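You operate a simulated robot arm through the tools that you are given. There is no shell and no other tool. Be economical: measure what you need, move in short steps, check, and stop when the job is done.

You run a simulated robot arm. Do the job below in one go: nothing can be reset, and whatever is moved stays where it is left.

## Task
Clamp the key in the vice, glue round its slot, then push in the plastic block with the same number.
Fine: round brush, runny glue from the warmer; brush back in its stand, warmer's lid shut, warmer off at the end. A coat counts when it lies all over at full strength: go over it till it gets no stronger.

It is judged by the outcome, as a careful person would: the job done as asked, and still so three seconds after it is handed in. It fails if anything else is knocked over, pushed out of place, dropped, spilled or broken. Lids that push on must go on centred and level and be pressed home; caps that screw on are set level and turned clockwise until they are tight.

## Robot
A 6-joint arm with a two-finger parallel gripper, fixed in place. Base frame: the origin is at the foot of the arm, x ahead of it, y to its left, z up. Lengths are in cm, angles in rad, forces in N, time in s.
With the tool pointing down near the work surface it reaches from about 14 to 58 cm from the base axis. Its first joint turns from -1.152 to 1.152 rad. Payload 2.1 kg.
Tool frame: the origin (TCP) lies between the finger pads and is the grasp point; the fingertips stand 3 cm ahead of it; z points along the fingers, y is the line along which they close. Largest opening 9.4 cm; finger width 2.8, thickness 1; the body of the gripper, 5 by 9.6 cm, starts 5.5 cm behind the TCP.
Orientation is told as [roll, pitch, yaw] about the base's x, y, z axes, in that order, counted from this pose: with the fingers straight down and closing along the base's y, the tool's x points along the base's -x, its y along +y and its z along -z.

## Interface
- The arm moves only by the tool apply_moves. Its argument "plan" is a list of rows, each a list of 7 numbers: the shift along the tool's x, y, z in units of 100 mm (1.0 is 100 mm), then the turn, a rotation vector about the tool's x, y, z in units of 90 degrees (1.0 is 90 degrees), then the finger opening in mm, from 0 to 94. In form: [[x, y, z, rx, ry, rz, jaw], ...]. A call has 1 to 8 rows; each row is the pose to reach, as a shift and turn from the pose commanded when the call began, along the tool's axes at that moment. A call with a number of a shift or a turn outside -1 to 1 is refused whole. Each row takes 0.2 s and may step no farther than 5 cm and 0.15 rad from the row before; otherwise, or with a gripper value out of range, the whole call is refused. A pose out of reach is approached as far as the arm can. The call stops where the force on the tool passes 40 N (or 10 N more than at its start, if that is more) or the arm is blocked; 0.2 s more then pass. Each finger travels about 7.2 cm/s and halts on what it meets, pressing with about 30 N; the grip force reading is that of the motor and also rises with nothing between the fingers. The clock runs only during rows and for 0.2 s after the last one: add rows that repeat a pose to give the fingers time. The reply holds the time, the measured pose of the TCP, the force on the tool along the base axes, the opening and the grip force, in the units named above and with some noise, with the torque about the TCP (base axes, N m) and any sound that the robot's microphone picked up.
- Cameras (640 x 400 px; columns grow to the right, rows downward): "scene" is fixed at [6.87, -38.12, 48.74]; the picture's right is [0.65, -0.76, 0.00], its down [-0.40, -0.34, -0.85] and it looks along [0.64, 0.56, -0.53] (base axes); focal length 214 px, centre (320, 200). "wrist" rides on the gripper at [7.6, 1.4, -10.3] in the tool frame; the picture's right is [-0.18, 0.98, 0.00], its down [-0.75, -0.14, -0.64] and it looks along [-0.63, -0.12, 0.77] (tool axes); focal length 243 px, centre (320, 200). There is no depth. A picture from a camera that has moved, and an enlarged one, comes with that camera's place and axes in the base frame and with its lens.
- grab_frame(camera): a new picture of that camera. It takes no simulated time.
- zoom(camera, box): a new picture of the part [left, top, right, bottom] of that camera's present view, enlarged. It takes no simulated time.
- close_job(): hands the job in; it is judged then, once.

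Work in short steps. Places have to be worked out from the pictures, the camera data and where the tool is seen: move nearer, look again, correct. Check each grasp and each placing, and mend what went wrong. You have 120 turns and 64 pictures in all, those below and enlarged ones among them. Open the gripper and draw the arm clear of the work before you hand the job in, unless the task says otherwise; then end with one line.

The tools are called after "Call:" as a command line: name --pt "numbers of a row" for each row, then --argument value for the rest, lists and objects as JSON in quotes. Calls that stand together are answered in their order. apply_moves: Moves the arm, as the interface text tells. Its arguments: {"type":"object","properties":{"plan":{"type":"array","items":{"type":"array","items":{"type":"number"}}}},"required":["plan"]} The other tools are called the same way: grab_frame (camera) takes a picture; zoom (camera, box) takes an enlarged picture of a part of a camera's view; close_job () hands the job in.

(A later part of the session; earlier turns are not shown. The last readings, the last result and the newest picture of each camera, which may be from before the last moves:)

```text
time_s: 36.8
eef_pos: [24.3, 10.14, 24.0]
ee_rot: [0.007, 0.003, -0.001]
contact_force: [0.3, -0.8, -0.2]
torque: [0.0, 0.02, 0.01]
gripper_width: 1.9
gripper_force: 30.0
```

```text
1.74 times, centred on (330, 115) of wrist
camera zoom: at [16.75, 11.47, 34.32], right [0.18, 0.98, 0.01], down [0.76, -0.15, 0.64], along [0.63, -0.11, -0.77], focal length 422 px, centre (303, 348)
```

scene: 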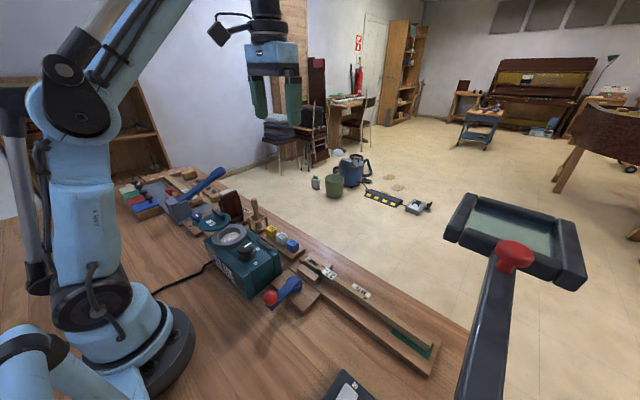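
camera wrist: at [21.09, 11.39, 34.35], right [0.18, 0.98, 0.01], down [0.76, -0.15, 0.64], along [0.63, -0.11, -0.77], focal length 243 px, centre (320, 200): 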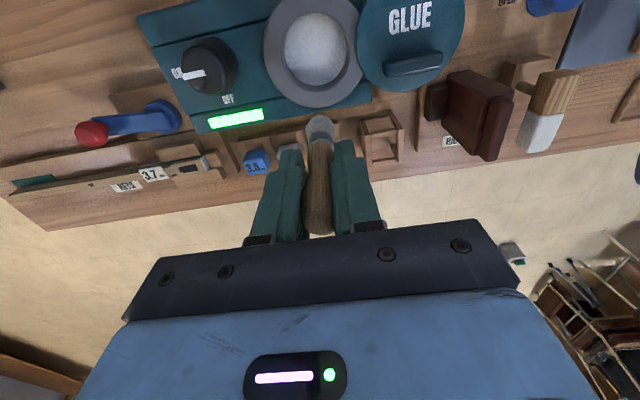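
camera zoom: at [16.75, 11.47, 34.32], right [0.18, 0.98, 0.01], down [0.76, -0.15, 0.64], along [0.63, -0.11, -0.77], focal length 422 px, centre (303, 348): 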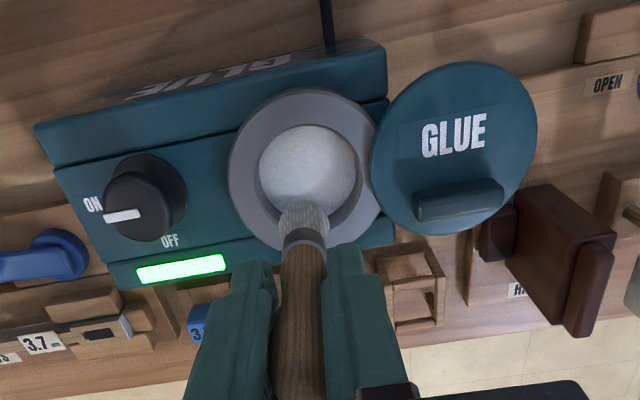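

The glue looks somewhat smoother and whiter than at first, but I'm not sure it's runny. I wait longer and compare.

Call:
apply_moves --pt "0 0 0 0 0 0 10" --pt "0 0 0 0 0 0 10" --pt "0 0 0 0 0 0 10" --pt "0 0 0 0 0 0 10" --pt "0 0 0 0 0 0 10" --pt "0 0 0 0 0 0 10" --pt "0 0 0 0 0 0 10" --pt "0 0 0 0 0 0 10"

Call:
apply_moves --pt "0 0 0 0 0 0 10" --pt "0 0 0 0 0 0 10" --pt "0 0 0 0 0 0 10" --pt "0 0 0 0 0 0 10" --pt "0 0 0 0 0 0 10" --pt "0 0 0 0 0 0 10" --pt "0 0 0 0 0 0 10" --pt "0 0 0 0 0 0 10"

Call:
apply_moves --pt "0 0 0 0 0 0 10" --pt "0 0 0 0 0 0 10" --pt "0 0 0 0 0 0 10" --pt "0 0 0 0 0 0 10" --pt "0 0 0 0 0 0 10" --pt "0 0 0 0 0 0 10" --pt "0 0 0 0 0 0 10" --pt "0 0 0 0 0 0 10"

Call:
apply_moves --pt "0 0 0 0 0 0 10" --pt "0 0 0 0 0 0 10" --pt "0 0 0 0 0 0 10" --pt "0 0 0 0 0 0 10" --pt "0 0 0 0 0 0 10" --pt "0 0 0 0 0 0 10" --pt "0 0 0 0 0 0 10" --pt "0 0 0 0 0 0 10"

Call:
apply_moves --pt "0 0 0 0 0 0 10" --pt "0 0 0 0 0 0 10" --pt "0 0 0 0 0 0 10" --pt "0 0 0 0 0 0 10" --pt "0 0 0 0 0 0 10" --pt "0 0 0 0 0 0 10" --pt "0 0 0 0 0 0 10" --pt "0 0 0 0 0 0 10"

Call:
zoom --camera "wrist" --box '[240, 30, 400, 140]'

```text
time_s: 38.6
eef_pos: [24.34, 10.17, 23.87]
ee_rot: [0.007, 0.004, 0.0]
contact_force: [-0.3, 0.1, -0.5]
torque: [0.0, 0.01, -0.03]
gripper_width: 1.91
gripper_force: 29.7
```

```text
time_s: 40.4
eef_pos: [24.27, 10.11, 23.93]
ee_rot: [0.007, 0.003, 0.001]
contact_force: [0.1, -0.2, 0.1]
torque: [0.04, 0.01, 0.03]
gripper_width: 1.89
gripper_force: 30.2
```

```text
time_s: 42.2
eef_pos: [24.46, 10.18, 23.89]
ee_rot: [0.008, 0.004, 0.0]
contact_force: [-0.6, 0.1, -1.1]
torque: [-0.01, -0.03, 0.0]
gripper_width: 1.9
gripper_force: 29.9
```

```text
time_s: 44.0
eef_pos: [24.36, 10.07, 23.9]
ee_rot: [0.006, 0.003, 0.0]
contact_force: [-0.9, -0.4, 0.0]
torque: [0.0, 0.0, -0.04]
gripper_width: 1.89
gripper_force: 30.2
```

```text
time_s: 45.8
eef_pos: [24.29, 10.19, 23.76]
ee_rot: [0.007, 0.004, -0.001]
contact_force: [-0.4, -0.1, -0.2]
torque: [0.01, 0.02, -0.02]
gripper_width: 1.92
gripper_force: 30.1
```

```text
3.64 times, centred on (320, 85) of wrist
camera zoom: at [16.75, 11.47, 34.33], right [0.18, 0.98, 0.01], down [0.76, -0.15, 0.64], along [0.63, -0.11, -0.77], focal length 882 px, centre (320, 618)
```

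zoom: 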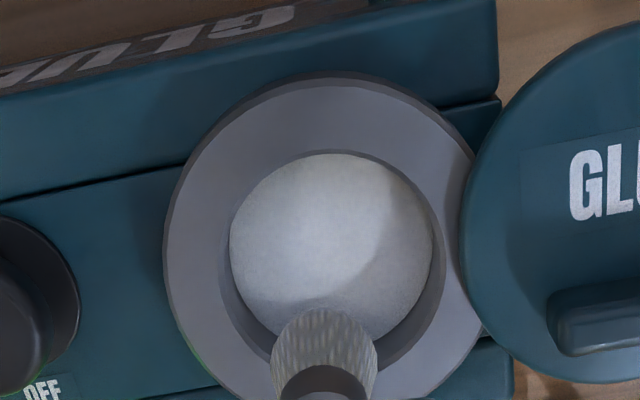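

The glue is now smooth with a sheen, unlike the grains at the start, so it seems runny. I dip the brush slowly, watching force.

Call:
apply_moves --pt "0 0.0 0.3 0 0 0 10" --pt "0 0.0 0.5 0 0 0 10" --pt "0 0.0 0.58 0 0 0 10" --pt "0 0 0.64 0 0 0 10" --pt "0 0 0.68 0 0 0 10" --pt "0 0 0.68 0 0 0 10" --pt "0 0 0.68 0 0 0 10"

Call:
zoom --camera "scene" --box '[190, 190, 300, 280]'

```text
time_s: 47.4
eef_pos: [24.25, 10.17, 17.12]
ee_rot: [0.008, 0.004, -0.001]
contact_force: [0.0, -0.1, -0.2]
torque: [-0.01, 0.01, -0.03]
gripper_width: 1.87
gripper_force: 29.9
```

```text
4.44 times, centred on (245, 235) of scene
camera zoom: at [6.87, -38.12, 48.74], right [0.65, -0.76, 0.0], down [-0.4, -0.34, -0.85], along [0.64, 0.56, -0.53], focal length 953 px, centre (653, 44)
```

zoom: 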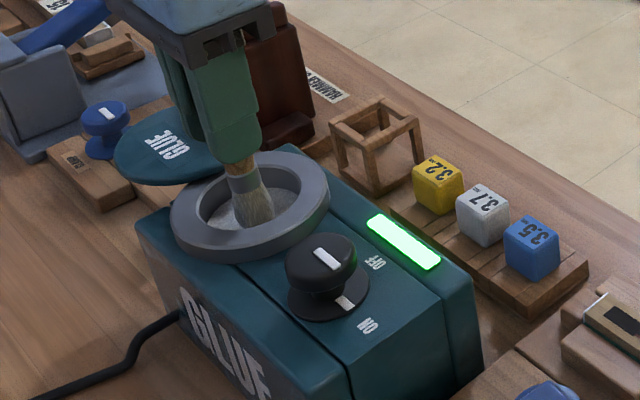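

The tip is about at the surface; I go 1 cm deeper and hold for a moment.

Call:
apply_moves --pt "0 0 0.04 0 0 0 10" --pt "0 0 0.08 0 0 0 10" --pt "0 0 0.12 0 0 0 10" --pt "0 0 0.12 0 0 0 10" --pt "0 0 0.12 0 0 0 10"

Call:
zoom --camera "scene" --box '[205, 205, 285, 265]'

```text
time_s: 48.6
eef_pos: [24.22, 10.25, 15.86]
ee_rot: [0.006, 0.0, 0.001]
contact_force: [2.0, 0.5, 25.7]
torque: [0.02, -0.08, -0.03]
gripper_width: 1.86
gripper_force: 29.6
```

```text
6.67 times, centred on (245, 235) of scene
camera zoom: at [6.87, -38.12, 48.74], right [0.65, -0.76, 0.0], down [-0.4, -0.34, -0.85], along [0.64, 0.56, -0.53], focal length 1430 px, centre (820, -33)
```

zoom: 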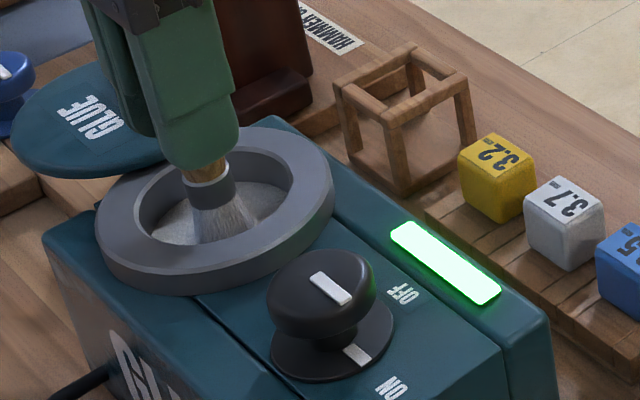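

25 N upward: the bristles bottomed out. I lift and look whether the brush took glue.

Call:
apply_moves --pt "0 0 -0.1 0 0 0 10" --pt "0 0 -0.3 0 0 0 10" --pt "0 0 -0.7 0 0 0 10" --pt "0 0 -0.7 0 0 0 10"

Call:
zoom --camera "scene" --box '[205, 185, 285, 245]'

```text
time_s: 49.6
eef_pos: [24.18, 10.16, 22.86]
ee_rot: [0.006, 0.004, 0.001]
contact_force: [-0.2, -0.7, 0.2]
torque: [0.01, -0.02, -0.01]
gripper_width: 1.88
gripper_force: 30.3
```

```text
6.67 times, centred on (245, 215) of scene
camera zoom: at [6.87, -38.12, 48.74], right [0.65, -0.76, 0.0], down [-0.4, -0.34, -0.85], along [0.64, 0.56, -0.53], focal length 1430 px, centre (820, 100)
```

zoom: 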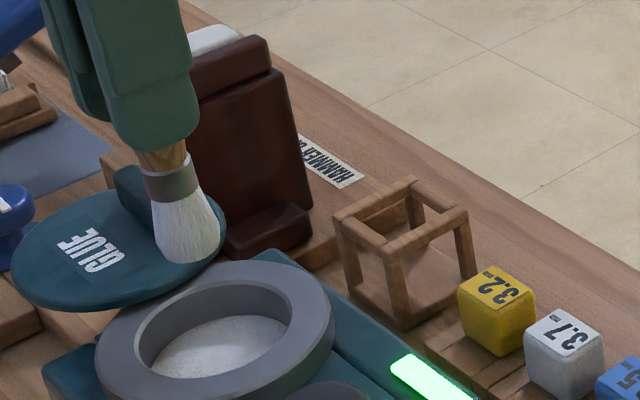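

The brush is now white with glue. I carry it over to the slot near (35.6, -10.3), staying high.

Call:
apply_moves --pt "-0.19 -0.33 0 0 0 0 10" --pt "-0.38 -0.67 0 0 0 0 10" --pt "-0.57 -1.0 0 0 0 0 10"

Call:
apply_moves --pt "-0.19 -0.33 0.1 0 0 0 10" --pt "-0.38 -0.67 0.2 0 0 0 10" --pt "-0.52 -1.0 0.4 0 0 0 10" --pt "-0.52 -1.0 0.4 0 0 0 10"

Call:
zoom --camera "wrist" --box '[220, 60, 420, 200]'

Call:
zoom --camera "scene" --box '[270, 220, 370, 300]'

```text
time_s: 50.4
eef_pos: [29.97, 0.1, 22.85]
ee_rot: [0.006, 0.002, 0.0]
contact_force: [0.3, 0.3, -0.4]
torque: [0.0, -0.01, 0.0]
gripper_width: 1.88
gripper_force: 30.4
```

```text
time_s: 51.4
eef_pos: [35.27, -9.87, 18.73]
ee_rot: [0.006, 0.004, 0.0]
contact_force: [-0.5, -1.2, 0.0]
torque: [-0.03, 0.01, 0.02]
gripper_width: 1.88
gripper_force: 30.1
```

```text
2.86 times, centred on (320, 130) of wrist
camera zoom: at [27.65, -8.62, 29.19], right [0.18, 0.98, 0.01], down [0.76, -0.15, 0.64], along [0.63, -0.11, -0.77], focal length 693 px, centre (320, 400)
```

zoom: 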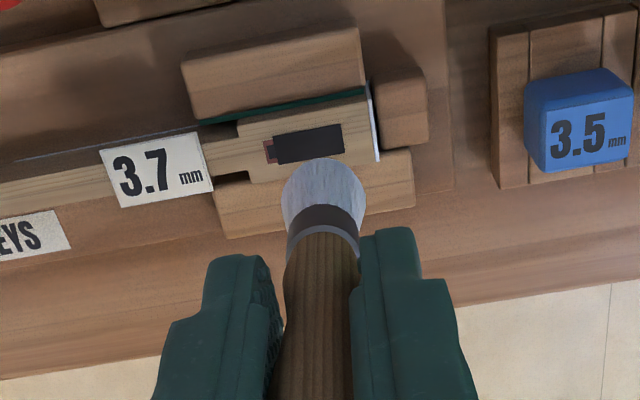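

```text
5.00 times, centred on (320, 260) of scene
camera zoom: at [6.87, -38.12, 48.74], right [0.65, -0.76, 0.0], down [-0.4, -0.34, -0.85], along [0.64, 0.56, -0.53], focal length 1072 px, centre (320, -100)
```

zoom: 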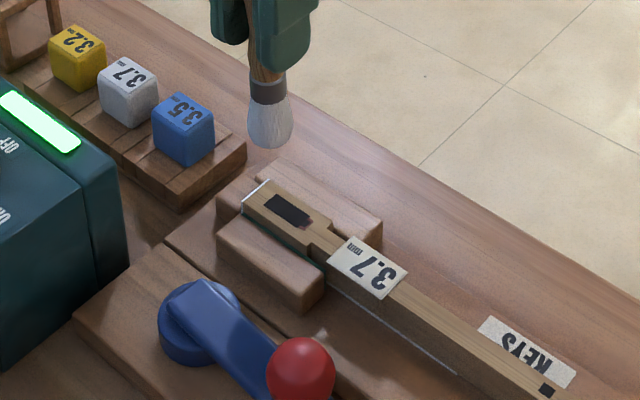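

Slot centre works out at (35.85, -10.3), top z≈4.7, about 2.6 × 1.2 cm. I lower onto its far rim in small steps, feeling for contact.

Call:
apply_moves --pt "-0.12 -0.043 0.2 0 0 0 10" --pt "-0.12 -0.043 0.35 0 0 0 10" --pt "-0.12 -0.043 0.45 0 0 0 10" --pt "-0.12 -0.043 0.45 0 0 0 10"

Call:
apply_moves --pt "0 0 0.02 0 0 0 10" --pt "0 0 0.04 0 0 0 10"

Call:
zoom --camera "scene" --box '[285, 235, 345, 285]'

```text
time_s: 52.4
eef_pos: [36.25, -10.18, 14.23]
ee_rot: [0.006, 0.003, 0.0]
contact_force: [0.4, 0.1, -0.3]
torque: [-0.02, -0.03, 0.0]
gripper_width: 1.88
gripper_force: 29.6
```

```text
time_s: 53.0
eef_pos: [36.29, -10.08, 13.91]
ee_rot: [0.007, 0.004, 0.001]
contact_force: [0.2, 0.8, -0.7]
torque: [0.05, -0.04, -0.02]
gripper_width: 1.89
gripper_force: 30.2
```

```text
8.00 times, centred on (315, 260) of scene
camera zoom: at [6.87, -38.12, 48.74], right [0.65, -0.76, 0.0], down [-0.4, -0.34, -0.85], along [0.64, 0.56, -0.53], focal length 1716 px, centre (360, -280)
```

zoom: 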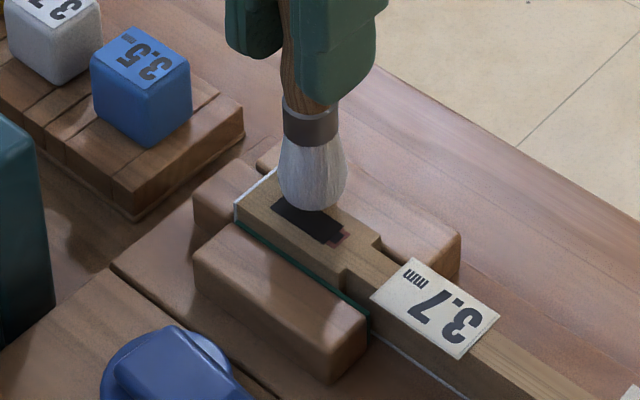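

Not touching yet; the tip hovers a few mm above. I go down further in 2 mm steps.

Call:
apply_moves --pt "0 0 0.02 0 0 0 10" --pt "0 0 0.04 0 0 0 10"

Call:
apply_moves --pt "-0.02 0 0.02 0 0 0 10" --pt "-0.02 0 0.03 0 0 0 10"

```text
time_s: 53.6
eef_pos: [36.35, -10.15, 13.38]
ee_rot: [0.007, 0.004, 0.0]
contact_force: [-0.4, 0.2, -1.3]
torque: [0.03, 0.03, 0.01]
gripper_width: 1.88
gripper_force: 30.2
```

```text
time_s: 54.2
eef_pos: [36.49, -10.22, 13.14]
ee_rot: [0.007, 0.004, 0.0]
contact_force: [-0.5, -0.2, 5.5]
torque: [-0.05, 0.0, -0.02]
gripper_width: 1.9
gripper_force: 30.2
```

Contact: 5.5 N, so the key top is near z≈3.9 and the slot centre about (36.1, -10.35). I sweep one lap round the slot.

Call:
apply_moves --pt "-0.035 -0.015 0.005 0 0 0 10" --pt "-0.035 0.13 0.005 0 0 0 10" --pt "0.035 0.14 0.005 0 0 0 10" --pt "0.105 0.13 0.005 0 0 0 10" --pt "0.105 -0.02 0.005 0 0 0 10" --pt "0.105 -0.17 0.005 0 0 0 10" --pt "0.035 -0.18 0.005 0 0 0 10" --pt "-0.035 -0.17 0.005 0 0 0 10"

Call:
apply_moves --pt "0 0.1 0 0 0 0 10" --pt "0 0.2 0 0 0 0 10" --pt "0 0.3 0 0 0 0 10" --pt "0 0.3 -0.3 0 0 0 10" --pt "0 0.4 -0.6 0 0 0 10" --pt "0 0.5 -0.6 0 0 0 10"

Call:
zoom --camera "scene" --box '[285, 235, 345, 285]'

```text
time_s: 56.0
eef_pos: [36.94, -11.82, 13.08]
ee_rot: [0.007, 0.003, 0.0]
contact_force: [-1.3, -0.8, 2.7]
torque: [-0.05, 0.09, 0.0]
gripper_width: 1.88
gripper_force: 30.5
```

```text
time_s: 57.4
eef_pos: [36.83, -6.96, 18.99]
ee_rot: [0.007, 0.003, -0.001]
contact_force: [0.9, -0.1, -0.4]
torque: [0.01, 0.0, 0.0]
gripper_width: 1.87
gripper_force: 30.1
```

```text
8.00 times, centred on (315, 260) of scene
camera zoom: at [6.87, -38.12, 48.74], right [0.65, -0.76, 0.0], down [-0.4, -0.34, -0.85], along [0.64, 0.56, -0.53], focal length 1716 px, centre (360, -280)
```

zoom: 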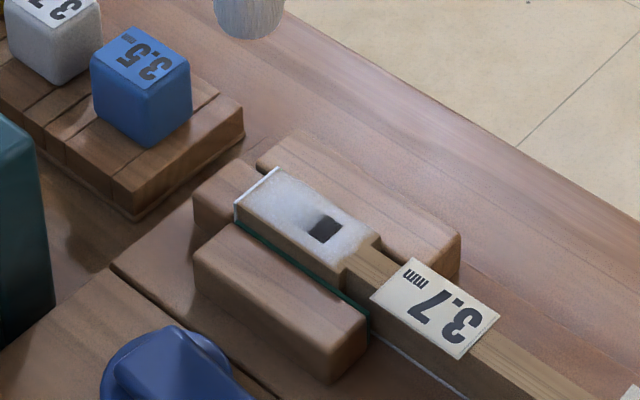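

The glue lies round the slot. I go over it again with two more laps and compare the strength.

Call:
apply_moves --pt "0 -0.2 0.35 0 0 0 10" --pt "0 -0.2 0.6 0 0 0 10" --pt "0.07 -0.19 0.6 0 0 0 10" --pt "0.14 -0.2 0.6 0 0 0 10" --pt "0.14 -0.35 0.6 0 0 0 10" --pt "0.14 -0.5 0.6 0 0 0 10" --pt "0.07 -0.52 0.6 0 0 0 10" --pt "0 -0.5 0.6 0 0 0 10"

Call:
apply_moves --pt "0 0.15 0 0 0 0 10" --pt "0 0.3 0 0 0 0 10" --pt "0.07 0.31 0 0 0 0 10" --pt "0.14 0.3 0 0 0 0 10" --pt "0.14 0.15 0 0 0 0 10" --pt "0.14 0 0 0 0 0 10" --pt "0.07 -0.02 0 0 0 0 10" --pt "0 0 0 0 0 0 10"

Call:
apply_moves --pt "0 0.15 0 0 0 0 10" --pt "0 0.3 0 0 0 0 10" --pt "0 0.3 -0.3 0 0 0 10" --pt "0 0.4 -0.6 0 0 0 10" --pt "0 0.5 -0.6 0 0 0 10"

Call:
zoom --camera "scene" --box '[300, 250, 330, 275]'

```text
time_s: 59.2
eef_pos: [36.82, -11.96, 13.0]
ee_rot: [0.006, 0.003, 0.001]
contact_force: [-1.7, -0.9, 5.5]
torque: [-0.15, 0.28, -0.02]
gripper_width: 1.86
gripper_force: 29.9
```

```text
time_s: 61.0
eef_pos: [36.99, -11.91, 13.07]
ee_rot: [0.008, 0.001, -0.001]
contact_force: [0.6, -0.4, -0.7]
torque: [0.0, -0.01, 0.02]
gripper_width: 1.87
gripper_force: 29.9
```

```text
time_s: 62.2
eef_pos: [36.9, -6.93, 19.22]
ee_rot: [0.007, 0.003, 0.002]
contact_force: [1.2, 0.3, 0.4]
torque: [-0.01, 0.02, -0.01]
gripper_width: 1.9
gripper_force: 29.7
```

```text
16.00 times, centred on (315, 262) of scene
camera zoom: at [6.87, -38.12, 48.74], right [0.65, -0.76, 0.0], down [-0.4, -0.34, -0.85], along [0.64, 0.56, -0.53], focal length 3432 px, centre (400, -800)
```

zoom: 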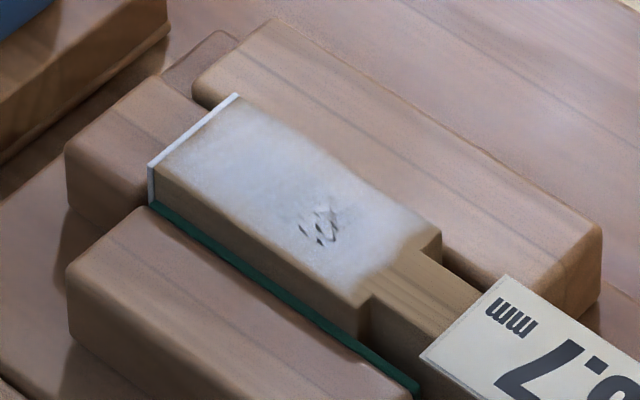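

The film now covers the whole head face, thinner toward the borders. I do two more laps, slightly deeper and centred, then compare.

Call:
apply_moves --pt "0.03 -0.17 0.35 0 0 0 10" --pt "0.03 -0.17 0.615 0 0 0 10" --pt "0.09 -0.15 0.615 0 0 0 10" --pt "0.15 -0.17 0.615 0 0 0 10" --pt "0.15 -0.35 0.615 0 0 0 10" --pt "0.15 -0.53 0.615 0 0 0 10" --pt "0.09 -0.55 0.615 0 0 0 10" --pt "0.03 -0.53 0.615 0 0 0 10"

Call:
apply_moves --pt "0 0.18 0 0 0 0 10" --pt "0 0.36 0 0 0 0 10" --pt "0.06 0.38 0 0 0 0 10" --pt "0.12 0.36 0 0 0 0 10" --pt "0.12 0.18 0 0 0 0 10" --pt "0.12 0 0 0 0 0 10" --pt "0.06 -0.02 0 0 0 0 10" --pt "0 0 0 0 0 0 10"

Call:
apply_moves --pt "0 0.18 0 0 0 0 10" --pt "0 0.34 0 0 0 0 10" --pt "0 0.34 -0.3 0 0 0 10" --pt "-0.03 0.43 -0.6 0 0 0 10" --pt "-0.03 0.53 -0.6 0 0 0 10"

Call:
zoom --camera "scene" --box '[300, 250, 330, 275]'

```text
time_s: 64.0
eef_pos: [36.61, -12.29, 12.89]
ee_rot: [0.006, 0.003, 0.0]
contact_force: [-4.0, -0.7, 6.8]
torque: [-0.1, 0.29, -0.02]
gripper_width: 1.9
gripper_force: 30.2
```

```text
time_s: 65.8
eef_pos: [36.5, -12.23, 12.98]
ee_rot: [0.008, 0.004, 0.0]
contact_force: [0.5, -0.9, -0.8]
torque: [-0.02, 0.03, -0.01]
gripper_width: 1.9
gripper_force: 30.2
```

```text
time_s: 67.0
eef_pos: [36.89, -6.83, 19.01]
ee_rot: [0.007, 0.004, 0.0]
contact_force: [0.3, 0.2, -0.3]
torque: [0.0, 0.03, -0.01]
gripper_width: 1.89
gripper_force: 30.5
```

```text
16.00 times, centred on (315, 262) of scene
camera zoom: at [6.87, -38.12, 48.74], right [0.65, -0.76, 0.0], down [-0.4, -0.34, -0.85], along [0.64, 0.56, -0.53], focal length 3432 px, centre (400, -800)
```

zoom: 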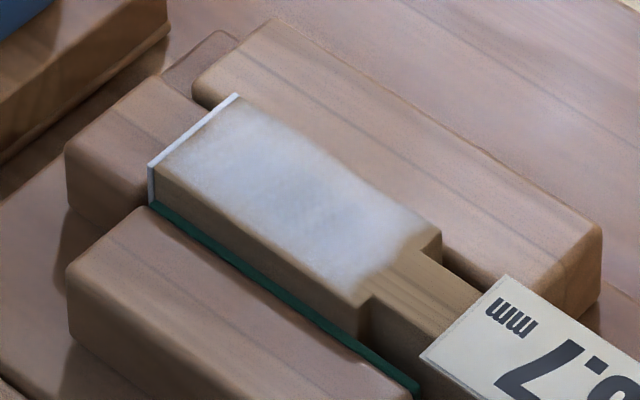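

Nearly even now, with the outer end a bit paler. I go over again a little deeper, including both ends, and compare.

Call:
apply_moves --pt "0.02 -0.14 0.4 0 0 0 10" --pt "0.02 -0.14 0.63 0 0 0 10" --pt "0.1 -0.14 0.63 0 0 0 10" --pt "0.17 -0.14 0.63 0 0 0 10" --pt "0.17 -0.35 0.63 0 0 0 10" --pt "0.17 -0.55 0.63 0 0 0 10" --pt "0.1 -0.57 0.63 0 0 0 10" --pt "0.02 -0.55 0.63 0 0 0 10"

Call:
apply_moves --pt "0 0.2 0 0 0 0 10" --pt "0 0.4 0 0 0 0 10" --pt "0.08 0.42 0 0 0 0 10" --pt "0.15 0.4 0 0 0 0 10" --pt "0.15 0.2 0 0 0 0 10" --pt "0.15 0 0 0 0 0 10" --pt "0.08 -0.02 0 0 0 0 10" --pt "0.08 0.2 0 0 0 0 10"

Call:
apply_moves --pt "0.0 0.2 0 0 0 0 10" --pt "-0.07 0.2 0 0 0 0 10" --pt "0.06 0.2 0 0 0 0 10" --pt "0 0.2 -0.3 0 0 0 10" --pt "-0.1 0.25 -0.6 0 0 0 10" --pt "-0.1 0.35 -0.6 0 0 0 10"

Call:
zoom --camera "scene" --box '[300, 250, 330, 275]'

```text
time_s: 68.8
eef_pos: [36.6, -12.39, 12.58]
ee_rot: [0.005, 0.005, 0.0]
contact_force: [-6.8, -0.6, 11.5]
torque: [-0.11, 0.57, 0.0]
gripper_width: 1.95
gripper_force: 30.3
```

```text
time_s: 70.6
eef_pos: [35.99, -10.42, 12.56]
ee_rot: [0.009, 0.002, -0.002]
contact_force: [0.7, -0.4, -0.1]
torque: [0.01, 0.01, 0.02]
gripper_width: 1.91
gripper_force: 30.2
```

```text
time_s: 72.0
eef_pos: [36.97, -6.9, 18.75]
ee_rot: [0.008, 0.004, 0.001]
contact_force: [0.3, 0.5, -0.7]
torque: [0.02, 0.0, -0.04]
gripper_width: 1.92
gripper_force: 30.0
```

```text
16.00 times, centred on (315, 262) of scene
camera zoom: at [6.87, -38.12, 48.74], right [0.65, -0.76, 0.0], down [-0.4, -0.34, -0.85], along [0.64, 0.56, -0.53], focal length 3432 px, centre (400, -800)
```

zoom: 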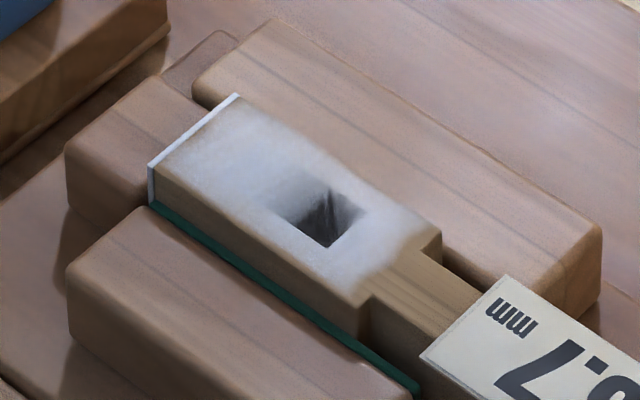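

The coat hasn't visibly changed between passes. To rule out an empty brush I load it once more and go over again.

Call:
apply_moves --pt "0.1 0.2 -0.43 0 0 0 10" --pt "0.4 0.5 -0.43 0 0 0 10" --pt "0.7 0.8 -0.43 0 0 0 10" --pt "0.9 1.0 -0.43 0 0 0 10"

Call:
apply_moves --pt "0.2 0.35 0 0 0 0 10" --pt "0.38 0.71 0 0 0 0 10" --pt "0.38 0.71 0.3 0 0 0 10" --pt "0.38 0.71 0.6 0 0 0 10" --pt "0.38 0.71 0.69 0 0 0 10" --pt "0.38 0.71 0.69 0 0 0 10" --pt "0.38 0.71 0.69 0 0 0 10"

```text
time_s: 73.0
eef_pos: [27.87, 3.03, 23.02]
ee_rot: [0.008, 0.003, 0.001]
contact_force: [0.7, -0.6, 0.0]
torque: [0.0, 0.01, 0.0]
gripper_width: 1.89
gripper_force: 30.2
```

```text
time_s: 74.6
eef_pos: [24.04, 10.19, 16.17]
ee_rot: [0.007, 0.004, 0.001]
contact_force: [0.5, 0.3, 0.3]
torque: [0.04, 0.01, 0.0]
gripper_width: 1.91
gripper_force: 30.2
```

Slightly deeper until the bristles touch the bottom, then up.

Call:
apply_moves --pt "0 0 0.03 0 0 0 10" --pt "0 0 0.03 0 0 0 10"

Call:
apply_moves --pt "0 0 -0.1 0 0 0 10" --pt "0 0 -0.35 0 0 0 10" --pt "0 0 -0.72 0 0 0 10" --pt "0 0 -0.72 0 0 0 10"

Call:
zoom --camera "scene" --box '[205, 185, 285, 245]'

```text
time_s: 75.2
eef_pos: [24.01, 10.15, 15.85]
ee_rot: [0.007, 0.002, 0.0]
contact_force: [-0.6, -0.2, 0.3]
torque: [0.0, -0.01, -0.02]
gripper_width: 1.93
gripper_force: 29.3
```

```text
time_s: 76.2
eef_pos: [24.15, 10.07, 23.17]
ee_rot: [0.005, 0.003, 0.0]
contact_force: [0.3, -0.4, -0.9]
torque: [0.0, 0.01, -0.02]
gripper_width: 1.91
gripper_force: 30.3
```

```text
6.67 times, centred on (245, 215) of scene
camera zoom: at [6.87, -38.12, 48.74], right [0.65, -0.76, 0.0], down [-0.4, -0.34, -0.85], along [0.64, 0.56, -0.53], focal length 1430 px, centre (820, 100)
```

zoom: 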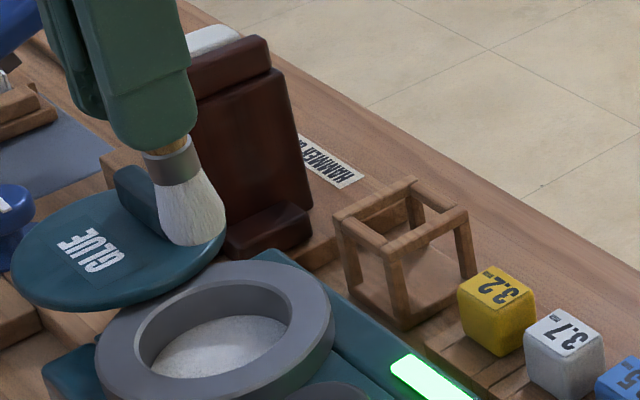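

The brush has slid up about 0.5 cm in the fingers, so this dip was shallow. I dip again 0.6 cm deeper.

Call:
apply_moves --pt "0 0 0.4 0 0 0 10" --pt "0 0 0.7 0 0 0 10" --pt "0 0 0.75 0 0 0 10" --pt "0 0 0.78 0 0 0 10" --pt "0 0 0.78 0 0 0 10"

Call:
apply_moves --pt "0 0 -0.1 0 0 0 10" --pt "0 0 -0.4 0 0 0 10" --pt "0 0 -0.75 0 0 0 10" --pt "0 0 -0.75 0 0 0 10"

```text
time_s: 77.4
eef_pos: [24.13, 10.25, 15.43]
ee_rot: [0.007, 0.003, 0.001]
contact_force: [-1.0, -0.8, 23.8]
torque: [-0.06, 0.03, 0.01]
gripper_width: 1.9
gripper_force: 30.2
```

```text
time_s: 78.4
eef_pos: [24.04, 10.16, 22.79]
ee_rot: [0.008, 0.003, -0.001]
contact_force: [-0.6, 0.1, 0.5]
torque: [0.0, -0.02, -0.02]
gripper_width: 1.9
gripper_force: 29.9
```

Loaded (24 N at the bottom, as the first time). Back to the key, hovering over the head's outer end.

Call:
apply_moves --pt "-0.2 -0.33 0 0 0 0 10" --pt "-0.4 -0.67 0 0 0 0 10" --pt "-0.6 -1.0 0 0 0 0 10"

Call:
apply_moves --pt "-0.2 -0.33 0.1 0 0 0 10" --pt "-0.42 -0.67 0.3 0 0 0 10" --pt "-0.64 -0.89 0.6 0 0 0 10" --pt "-0.64 -0.89 0.9 0 0 0 10" --pt "-0.64 -0.89 1.0 0 0 0 10" --pt "-0.64 -0.89 1.0 0 0 0 10"

```text
time_s: 79.2
eef_pos: [30.19, 0.13, 22.78]
ee_rot: [0.006, 0.003, 0.001]
contact_force: [0.2, -0.4, 0.2]
torque: [0.01, 0.0, 0.03]
gripper_width: 1.91
gripper_force: 30.4
```

```text
time_s: 80.6
eef_pos: [36.59, -8.67, 12.63]
ee_rot: [0.006, 0.003, 0.0]
contact_force: [-0.5, 0.1, 3.4]
torque: [-0.04, -0.01, -0.01]
gripper_width: 1.91
gripper_force: 30.2
```

Light contact (3.4 N). Two full laps with a couple of mm more depth.

Call:
apply_moves --pt "0 0 0.02 0 0 0 10" --pt "0.06 0.02 0.02 0 0 0 10" --pt "0.13 0 0.02 0 0 0 10" --pt "0.13 -0.18 0.02 0 0 0 10" --pt "0.13 -0.36 0.02 0 0 0 10" --pt "0.06 -0.37 0.02 0 0 0 10" --pt "-0.01 -0.36 0.02 0 0 0 10" --pt "-0.01 -0.18 0.02 0 0 0 10"

Call:
apply_moves --pt "0 0.18 0.01 0 0 0 10" --pt "0.07 0.2 0.01 0 0 0 10" --pt "0.14 0.18 0.01 0 0 0 10" --pt "0.14 0 0.01 0 0 0 10" --pt "0.14 -0.18 0.01 0 0 0 10" --pt "0.07 -0.2 0.01 0 0 0 10" --pt "0 -0.18 0.01 0 0 0 10" --pt "0 0 0.01 0 0 0 10"

Call:
apply_moves --pt "0 0.18 0.01 0 0 0 10" --pt "0.1 0.19 0.01 0 0 0 10" --pt "0.1 0.19 -0.3 0 0 0 10" --pt "0 0.3 -0.6 0 0 0 10" --pt "0 0.4 -0.7 0 0 0 10"

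Call:
zoom --camera "scene" --box '[300, 250, 330, 275]'

```text
time_s: 82.4
eef_pos: [36.56, -10.52, 12.27]
ee_rot: [0.006, 0.001, -0.001]
contact_force: [0.2, -1.8, 2.2]
torque: [-0.1, -0.04, -0.04]
gripper_width: 1.9
gripper_force: 29.7
```

```text
time_s: 84.2
eef_pos: [36.6, -10.54, 12.35]
ee_rot: [0.006, 0.002, 0.0]
contact_force: [-0.7, -0.5, 1.4]
torque: [-0.05, 0.02, 0.01]
gripper_width: 1.91
gripper_force: 29.7
```

```text
time_s: 85.4
eef_pos: [36.62, -6.55, 19.42]
ee_rot: [0.006, 0.003, 0.0]
contact_force: [0.3, -0.7, -1.1]
torque: [-0.02, -0.01, -0.01]
gripper_width: 1.93
gripper_force: 29.9
```

```text
16.00 times, centred on (315, 262) of scene
camera zoom: at [6.87, -38.12, 48.74], right [0.65, -0.76, 0.0], down [-0.4, -0.34, -0.85], along [0.64, 0.56, -0.53], focal length 3432 px, centre (400, -800)
```

zoom: 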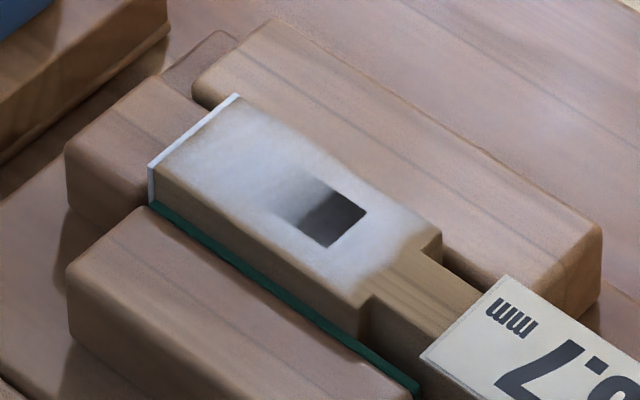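

Fresh glue makes it no stronger, so the coat is at full strength. Now I take the brush back above its stand.

Call:
apply_moves --pt "-0.02 0.45 -0.05 0 0 0 10" --pt "-0.04 0.9 -0.05 0 0 0 10" --pt "-0.04 1.0 -0.05 0 0 0 10"

Call:
apply_moves --pt "0 0.45 0 0 0 0 10" --pt "0 0.9 0 0 0 0 10" --pt "-0.02 1.0 0 0 0 0 10"

Call:
apply_moves --pt "0 0.38 0 0 0 0 10" --pt "0 0.38 0 0 0 0 10"

Call:
zoom --camera "scene" --box '[220, 150, 300, 250]'

Call:
zoom --camera "wrist" --box '[220, 40, 420, 240]'

```text
time_s: 86.2
eef_pos: [37.06, 3.47, 19.91]
ee_rot: [0.006, 0.001, -0.003]
contact_force: [1.0, -0.6, -0.5]
torque: [0.01, 0.01, -0.01]
gripper_width: 1.93
gripper_force: 29.9
```

```text
time_s: 87.0
eef_pos: [37.14, 13.54, 20.07]
ee_rot: [0.007, 0.004, -0.003]
contact_force: [0.9, -0.9, -0.4]
torque: [0.01, -0.01, -0.02]
gripper_width: 1.93
gripper_force: 29.7
```

```text
time_s: 87.6
eef_pos: [37.21, 17.25, 20.07]
ee_rot: [0.007, 0.004, 0.002]
contact_force: [-0.1, 1.4, -1.1]
torque: [-0.03, -0.01, -0.01]
gripper_width: 1.91
gripper_force: 29.9
```

```text
4.00 times, centred on (260, 200) of scene
camera zoom: at [6.87, -38.12, 48.74], right [0.65, -0.76, 0.0], down [-0.4, -0.34, -0.85], along [0.64, 0.56, -0.53], focal length 858 px, centre (560, 200)
```

zoom: 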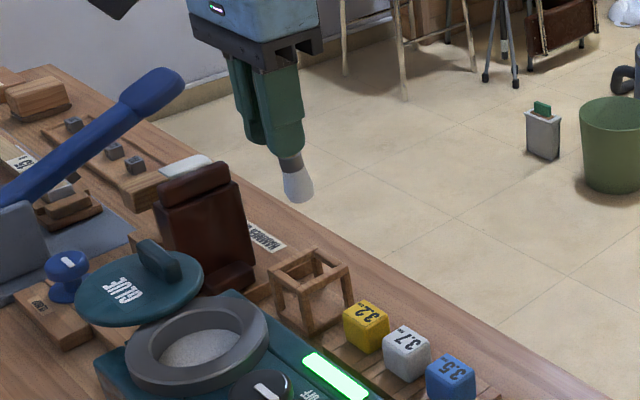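

```text
2.00 times, centred on (320, 140) of wrist
camera zoom: at [29.65, 18.58, 30.5], right [0.18, 0.98, 0.01], down [0.76, -0.15, 0.64], along [0.63, -0.11, -0.77], focal length 485 px, centre (320, 320)
```

zoom: 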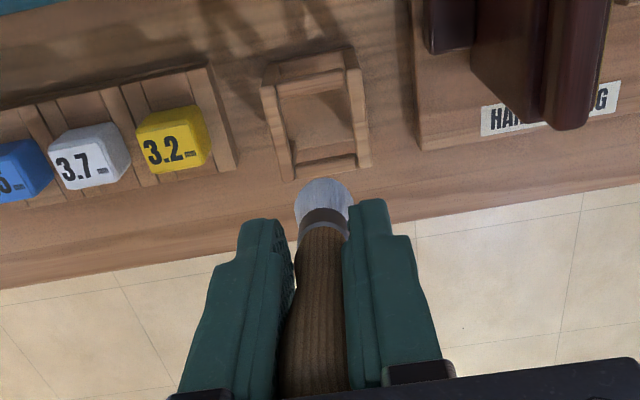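

The brush has slid up some 1.2 cm and its tip leans about 0.5 cm toward +x. I shift 0.6 cm back to centre the tip in the cage, then lower stepwise.

Call:
apply_moves --pt "0.06 0 0.2 0 0 0 10" --pt "0.06 0 0.5 0 0 0 10" --pt "0.06 0 0.7 0 0 0 10" --pt "0.06 0 0.85 0 0 0 10" --pt "0.06 0 0.97 0 0 0 10"

Call:
apply_moves --pt "0 0 0.04 0 0 0 10" --pt "0 0 0.07 0 0 0 10"

Call:
zoom --camera "scene" --box '[230, 190, 310, 250]'

```text
time_s: 88.8
eef_pos: [36.56, 17.28, 10.26]
ee_rot: [0.009, 0.004, 0.0]
contact_force: [0.1, -0.9, -1.2]
torque: [-0.05, 0.02, -0.02]
gripper_width: 1.92
gripper_force: 29.7
```

```text
time_s: 89.4
eef_pos: [36.53, 17.27, 9.58]
ee_rot: [0.008, 0.004, 0.0]
contact_force: [-0.4, 0.2, -0.7]
torque: [0.0, -0.03, 0.01]
gripper_width: 1.92
gripper_force: 29.9
```

```text
6.67 times, centred on (270, 220) of scene
camera zoom: at [6.87, -38.12, 48.74], right [0.65, -0.76, 0.0], down [-0.4, -0.34, -0.85], along [0.64, 0.56, -0.53], focal length 1430 px, centre (653, 67)
```

zoom: 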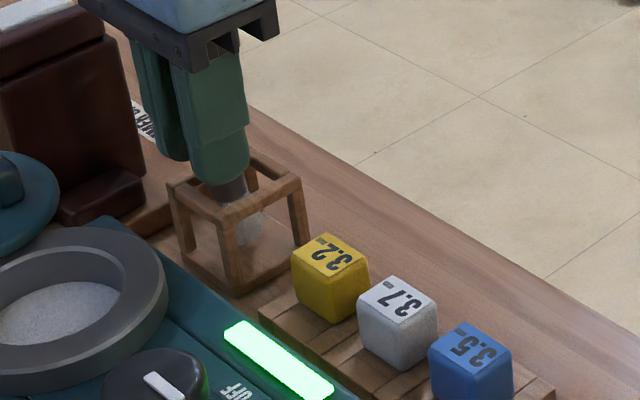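

The brush is inside the cage, tip about 1 cm above its floor. I lower further in 2 mm steps, watching for contact.

Call:
apply_moves --pt "0 0 0.02 0 0 0 10" --pt "0 0 0.04 0 0 0 10"

Call:
apply_moves --pt "0 0 0.02 0 0 0 10" --pt "0 0 0.04 0 0 0 10"

```text
time_s: 90.0
eef_pos: [36.55, 17.31, 9.31]
ee_rot: [0.007, 0.002, 0.001]
contact_force: [0.9, 1.3, -0.7]
torque: [-0.04, 0.0, 0.0]
gripper_width: 1.96
gripper_force: 30.2
```

```text
time_s: 90.6
eef_pos: [36.53, 17.38, 8.85]
ee_rot: [0.008, 0.002, 0.0]
contact_force: [-0.2, 1.3, 28.2]
torque: [-0.04, -0.03, -0.04]
gripper_width: 1.94
gripper_force: 29.9
```

Contact at z≈8.85. I ease up 1.5 mm, open slowly, and rise straight up.

Call:
apply_moves --pt "0 0 -0.015 0 0 0 10" --pt "0 0 -0.015 0 0 0 20" --pt "0 0 -0.015 0 0 0 24" --pt "0 0 -0.015 0 0 0 32" --pt "0 0 -0.015 0 0 0 44" --pt "0 0 -0.015 0 0 0 44"

Call:
apply_moves --pt "0 0 -0.3 0 0 0 44" --pt "0 0 -0.6 0 0 0 44" --pt "0 0 -1.0 0 0 0 44" --pt "0 0 -1.0 0 0 0 44"

Call:
zoom --camera "scene" --box '[200, 170, 310, 260]'

```text
time_s: 92.0
eef_pos: [36.65, 17.42, 8.93]
ee_rot: [0.006, 0.004, 0.0]
contact_force: [-1.0, -0.1, -0.1]
torque: [0.0, 0.02, -0.02]
gripper_width: 4.39
gripper_force: 0.0
```

```text
time_s: 93.0
eef_pos: [36.62, 17.32, 19.21]
ee_rot: [0.005, 0.004, 0.0]
contact_force: [1.1, 0.4, -0.3]
torque: [-0.03, -0.03, -0.01]
gripper_width: 4.4
gripper_force: 0.2
```

```text
4.44 times, centred on (255, 215) of scene
camera zoom: at [6.87, -38.12, 48.74], right [0.65, -0.76, 0.0], down [-0.4, -0.34, -0.85], along [0.64, 0.56, -0.53], focal length 953 px, centre (609, 133)
```

zoom: 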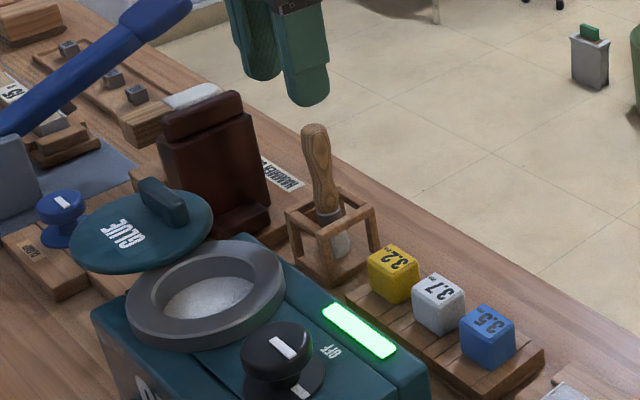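

Brush stands upright in its stand. Now the white 3.7 block: I place it at about (37.35, 4.4), top z≈4. I move above it and look.

Call:
apply_moves --pt "0 -0.4 0 0 0 0 42" --pt "-0.03 -0.8 0 0 0 0 42" --pt "-0.07 -1.0 0 0 0 0 42"

Call:
apply_moves --pt "0 -0.28 0.3 0 0 0 42" --pt "0 -0.28 0.7 0 0 0 42" --pt "0 -0.28 0.7 0 0 0 42"

Call:
zoom --camera "wrist" --box '[200, 80, 440, 240]'

```text
time_s: 93.8
eef_pos: [37.27, 7.22, 18.9]
ee_rot: [0.007, 0.003, 0.0]
contact_force: [-0.4, -0.4, -0.4]
torque: [-0.02, 0.03, 0.01]
gripper_width: 4.18
gripper_force: 0.1
```

```text
time_s: 94.6
eef_pos: [37.22, 4.51, 11.82]
ee_rot: [0.008, 0.002, 0.0]
contact_force: [0.2, 0.0, -0.6]
torque: [-0.02, 0.01, -0.01]
gripper_width: 4.2
gripper_force: 0.1
```

```text
2.50 times, centred on (320, 160) of wrist
camera zoom: at [29.76, 5.84, 22.27], right [0.18, 0.98, 0.01], down [0.76, -0.15, 0.64], along [0.63, -0.11, -0.77], focal length 606 px, centre (320, 300)
```

zoom: 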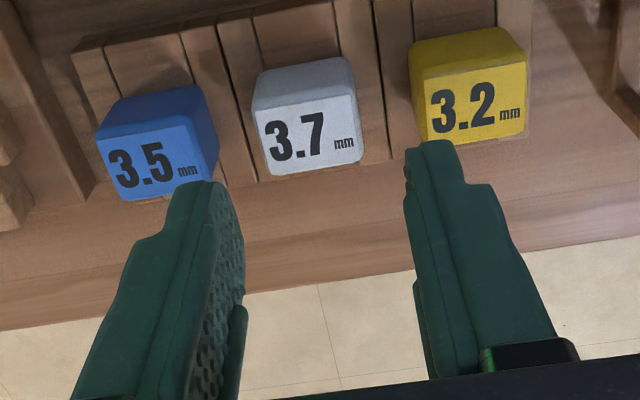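

The 3.7 block is at about (37.6, 4.2), ~3.1 cm wide. I go down round it with 42 mm opening.

Call:
apply_moves --pt "-0.035 -0.03 0.2 0 0 0 42" --pt "-0.035 -0.03 0.4 0 0 0 42" --pt "-0.035 -0.03 0.52 0 0 0 42" --pt "-0.035 -0.03 0.6 0 0 0 42" --pt "-0.035 -0.03 0.6 0 0 0 42"

Call:
apply_moves --pt "0 0 0 0 0 0 34" --pt "0 0 0 0 0 0 24" --pt "0 0 0 0 0 0 20" --pt "0 0 0 0 0 0 20"

```text
time_s: 95.8
eef_pos: [37.62, 4.23, 5.9]
ee_rot: [0.008, 0.004, -0.001]
contact_force: [-0.2, 0.8, -0.2]
torque: [-0.02, 0.0, 0.03]
gripper_width: 4.2
gripper_force: 0.0
```

```text
time_s: 96.8
eef_pos: [37.59, 4.25, 5.97]
ee_rot: [0.007, 0.003, -0.001]
contact_force: [0.5, -0.4, -0.2]
torque: [0.02, -0.03, -0.03]
gripper_width: 3.06
gripper_force: 30.1
```

Gripped at 3.06 cm, the block's width. I lift it 8 cm and look.

Call:
apply_moves --pt "0 0 -0.15 0 0 0 20" --pt "0 0 -0.4 0 0 0 20" --pt "0 0 -0.7 0 0 0 20" --pt "0 0 -0.8 0 0 0 20"

Call:
zoom --camera "scene" --box '[250, 180, 340, 270]'

```text
time_s: 97.8
eef_pos: [37.8, 4.28, 14.01]
ee_rot: [0.008, 0.003, 0.0]
contact_force: [-0.2, 0.3, -0.5]
torque: [0.0, 0.01, 0.01]
gripper_width: 3.06
gripper_force: 30.0
```

```text
4.44 times, centred on (295, 225) of scene
camera zoom: at [6.87, -38.12, 48.74], right [0.65, -0.76, 0.0], down [-0.4, -0.34, -0.85], along [0.64, 0.56, -0.53], focal length 953 px, centre (431, 89)
```

zoom: 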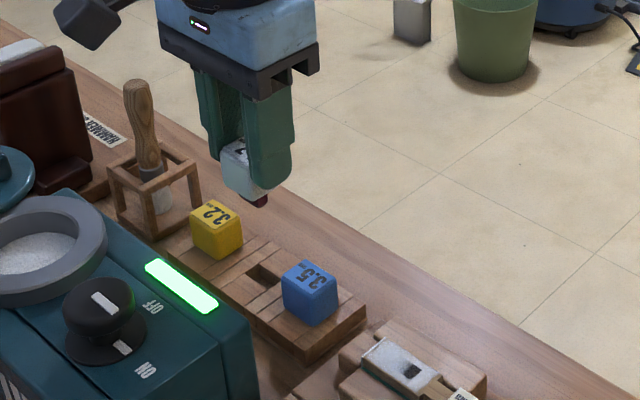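

The block has a dark tongue beneath that fits the slot. I carry it over the slot (TCP about (36.2, -10.4)) and hover low to compare tongue and slot.

Call:
apply_moves --pt "0 -0.4 0 0 0 0 20" --pt "0.07 -0.8 0 0 0 0 20" --pt "0.15 -1.0 0 0 0 0 20"

Call:
apply_moves --pt "0 -0.3 0.1 0 0 0 20" --pt "0 -0.465 0.25 0 0 0 20" --pt "0 -0.465 0.35 0 0 0 20" --pt "0 -0.465 0.35 0 0 0 20"

Call:
zoom --camera "scene" --box '[295, 235, 345, 275]'

```text
time_s: 98.6
eef_pos: [36.12, -5.91, 13.89]
ee_rot: [0.007, 0.003, 0.0]
contact_force: [-0.1, 0.0, 0.1]
torque: [0.02, 0.0, -0.04]
gripper_width: 3.08
gripper_force: 29.7
```

```text
time_s: 99.6
eef_pos: [36.04, -10.39, 10.31]
ee_rot: [0.007, 0.004, 0.0]
contact_force: [0.5, 0.0, 0.0]
torque: [-0.02, 0.03, -0.05]
gripper_width: 3.05
gripper_force: 29.7
```

```text
10.00 times, centred on (320, 255) of scene
camera zoom: at [6.87, -38.12, 48.74], right [0.65, -0.76, 0.0], down [-0.4, -0.34, -0.85], along [0.64, 0.56, -0.53], focal length 2145 px, centre (320, -350)
```

zoom: 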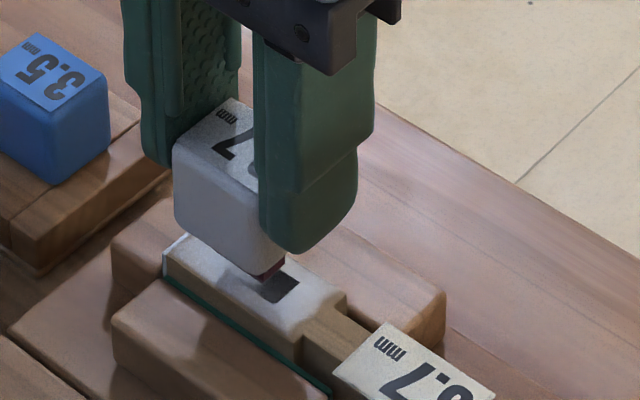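

The tongue's end appears about 0.35 cm short of the slot's end in -y. I correct (+0.1, -0.35), go down 2 mm, and look closely.

Call:
apply_moves --pt "-0.01 -0.035 0 0 0 0 20" --pt "-0.01 -0.035 0.02 0 0 0 20" --pt "-0.01 -0.035 0.02 0 0 0 20"

Call:
zoom --camera "scene" --box '[308, 250, 332, 268]'

```text
time_s: 100.4
eef_pos: [36.25, -10.72, 10.14]
ee_rot: [0.006, 0.004, 0.0]
contact_force: [-1.3, 0.8, 0.4]
torque: [0.0, 0.0, 0.02]
gripper_width: 3.05
gripper_force: 29.7
```

```text
16.00 times, centred on (320, 259) of scene
camera zoom: at [6.87, -38.12, 48.74], right [0.65, -0.76, 0.0], down [-0.4, -0.34, -0.85], along [0.64, 0.56, -0.53], focal length 3432 px, centre (320, -744)
```

zoom: 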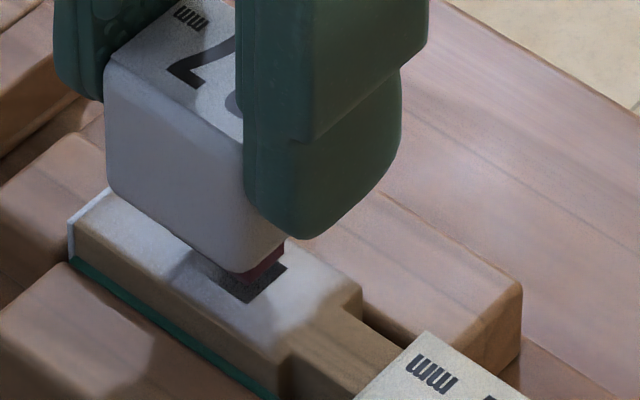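

Tongue end and slot end now nearly coincide; remaining correction about (+0.08, -0.07). I apply it and lower gently, watching the force.

Call:
apply_moves --pt "-0.008 -0.007 0.0 0 0 0 20" --pt "-0.008 -0.007 0.02 0 0 0 20" --pt "-0.008 -0.007 0.035 0 0 0 20"

Call:
apply_moves --pt "0 0 0.01 0 0 0 20" --pt "0 0 0.02 0 0 0 20"

```text
time_s: 101.2
eef_pos: [36.35, -10.87, 9.61]
ee_rot: [0.007, 0.001, 0.0]
contact_force: [0.0, 0.5, -0.5]
torque: [0.0, -0.03, 0.01]
gripper_width: 3.05
gripper_force: 30.4
```

```text
time_s: 101.8
eef_pos: [36.31, -10.91, 9.51]
ee_rot: [0.008, 0.004, -0.001]
contact_force: [0.1, -0.1, 0.1]
torque: [-0.01, 0.0, -0.02]
gripper_width: 3.08
gripper_force: 29.8
```

No contact yet; I continue down in 1 mm steps.

Call:
apply_moves --pt "0 0 0.01 0 0 0 20" --pt "0 0 0.02 0 0 0 20"

Call:
apply_moves --pt "0 0 0.01 0 0 0 20" --pt "0 0 0.015 0 0 0 20"

```text
time_s: 102.4
eef_pos: [36.32, -10.7, 9.35]
ee_rot: [0.008, 0.004, -0.001]
contact_force: [-0.8, 4.8, 5.2]
torque: [0.27, 0.02, 0.0]
gripper_width: 3.06
gripper_force: 29.9
```

```text
time_s: 103.0
eef_pos: [36.35, -10.83, 9.25]
ee_rot: [0.012, 0.001, 0.001]
contact_force: [-0.8, 14.5, 14.0]
torque: [0.66, 0.07, -0.05]
gripper_width: 3.08
gripper_force: 30.2
```

The force pushes toward +y (14 N): the tongue is at the slot's -y edge. I ease up slightly and shift +y by 1.5 mm, then lower again.

Call:
apply_moves --pt "0 0.0 -0.02 0 0 0 20" --pt "0 0.015 -0.015 0 0 0 20" --pt "0 0.015 0 0 0 0 20"

Call:
apply_moves --pt "0 0 0.01 0 0 0 20" --pt "0 0 0.02 0 0 0 20"

```text
time_s: 103.8
eef_pos: [36.27, -10.68, 9.26]
ee_rot: [0.006, 0.002, 0.0]
contact_force: [0.2, 6.3, 12.6]
torque: [0.25, -0.04, -0.01]
gripper_width: 3.06
gripper_force: 29.7
```

```text
time_s: 104.4
eef_pos: [36.3, -10.55, 8.99]
ee_rot: [0.007, 0.007, 0.0]
contact_force: [-0.6, 8.2, 5.5]
torque: [0.37, 0.03, -0.01]
gripper_width: 3.07
gripper_force: 30.1
```

It is going in (z 8.99). Another 1 mm in +y to relieve the side load, and further down.

Call:
apply_moves --pt "0 0.012 0 0 0 0 20" --pt "0 0.012 0.015 0 0 0 20" --pt "0 0.012 0.025 0 0 0 20"

Call:
apply_moves --pt "0 0 0.015 0 0 0 20" --pt "0 0 0.03 0 0 0 20"

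```text
time_s: 105.2
eef_pos: [36.37, -10.57, 8.82]
ee_rot: [0.006, 0.0, 0.002]
contact_force: [-0.1, -1.3, 3.1]
torque: [-0.12, 0.02, 0.0]
gripper_width: 3.07
gripper_force: 30.2
```

```text
time_s: 105.8
eef_pos: [36.27, -10.55, 8.36]
ee_rot: [0.007, 0.001, 0.0]
contact_force: [0.8, 0.7, 4.7]
torque: [-0.02, 0.03, 0.0]
gripper_width: 3.07
gripper_force: 30.3
```

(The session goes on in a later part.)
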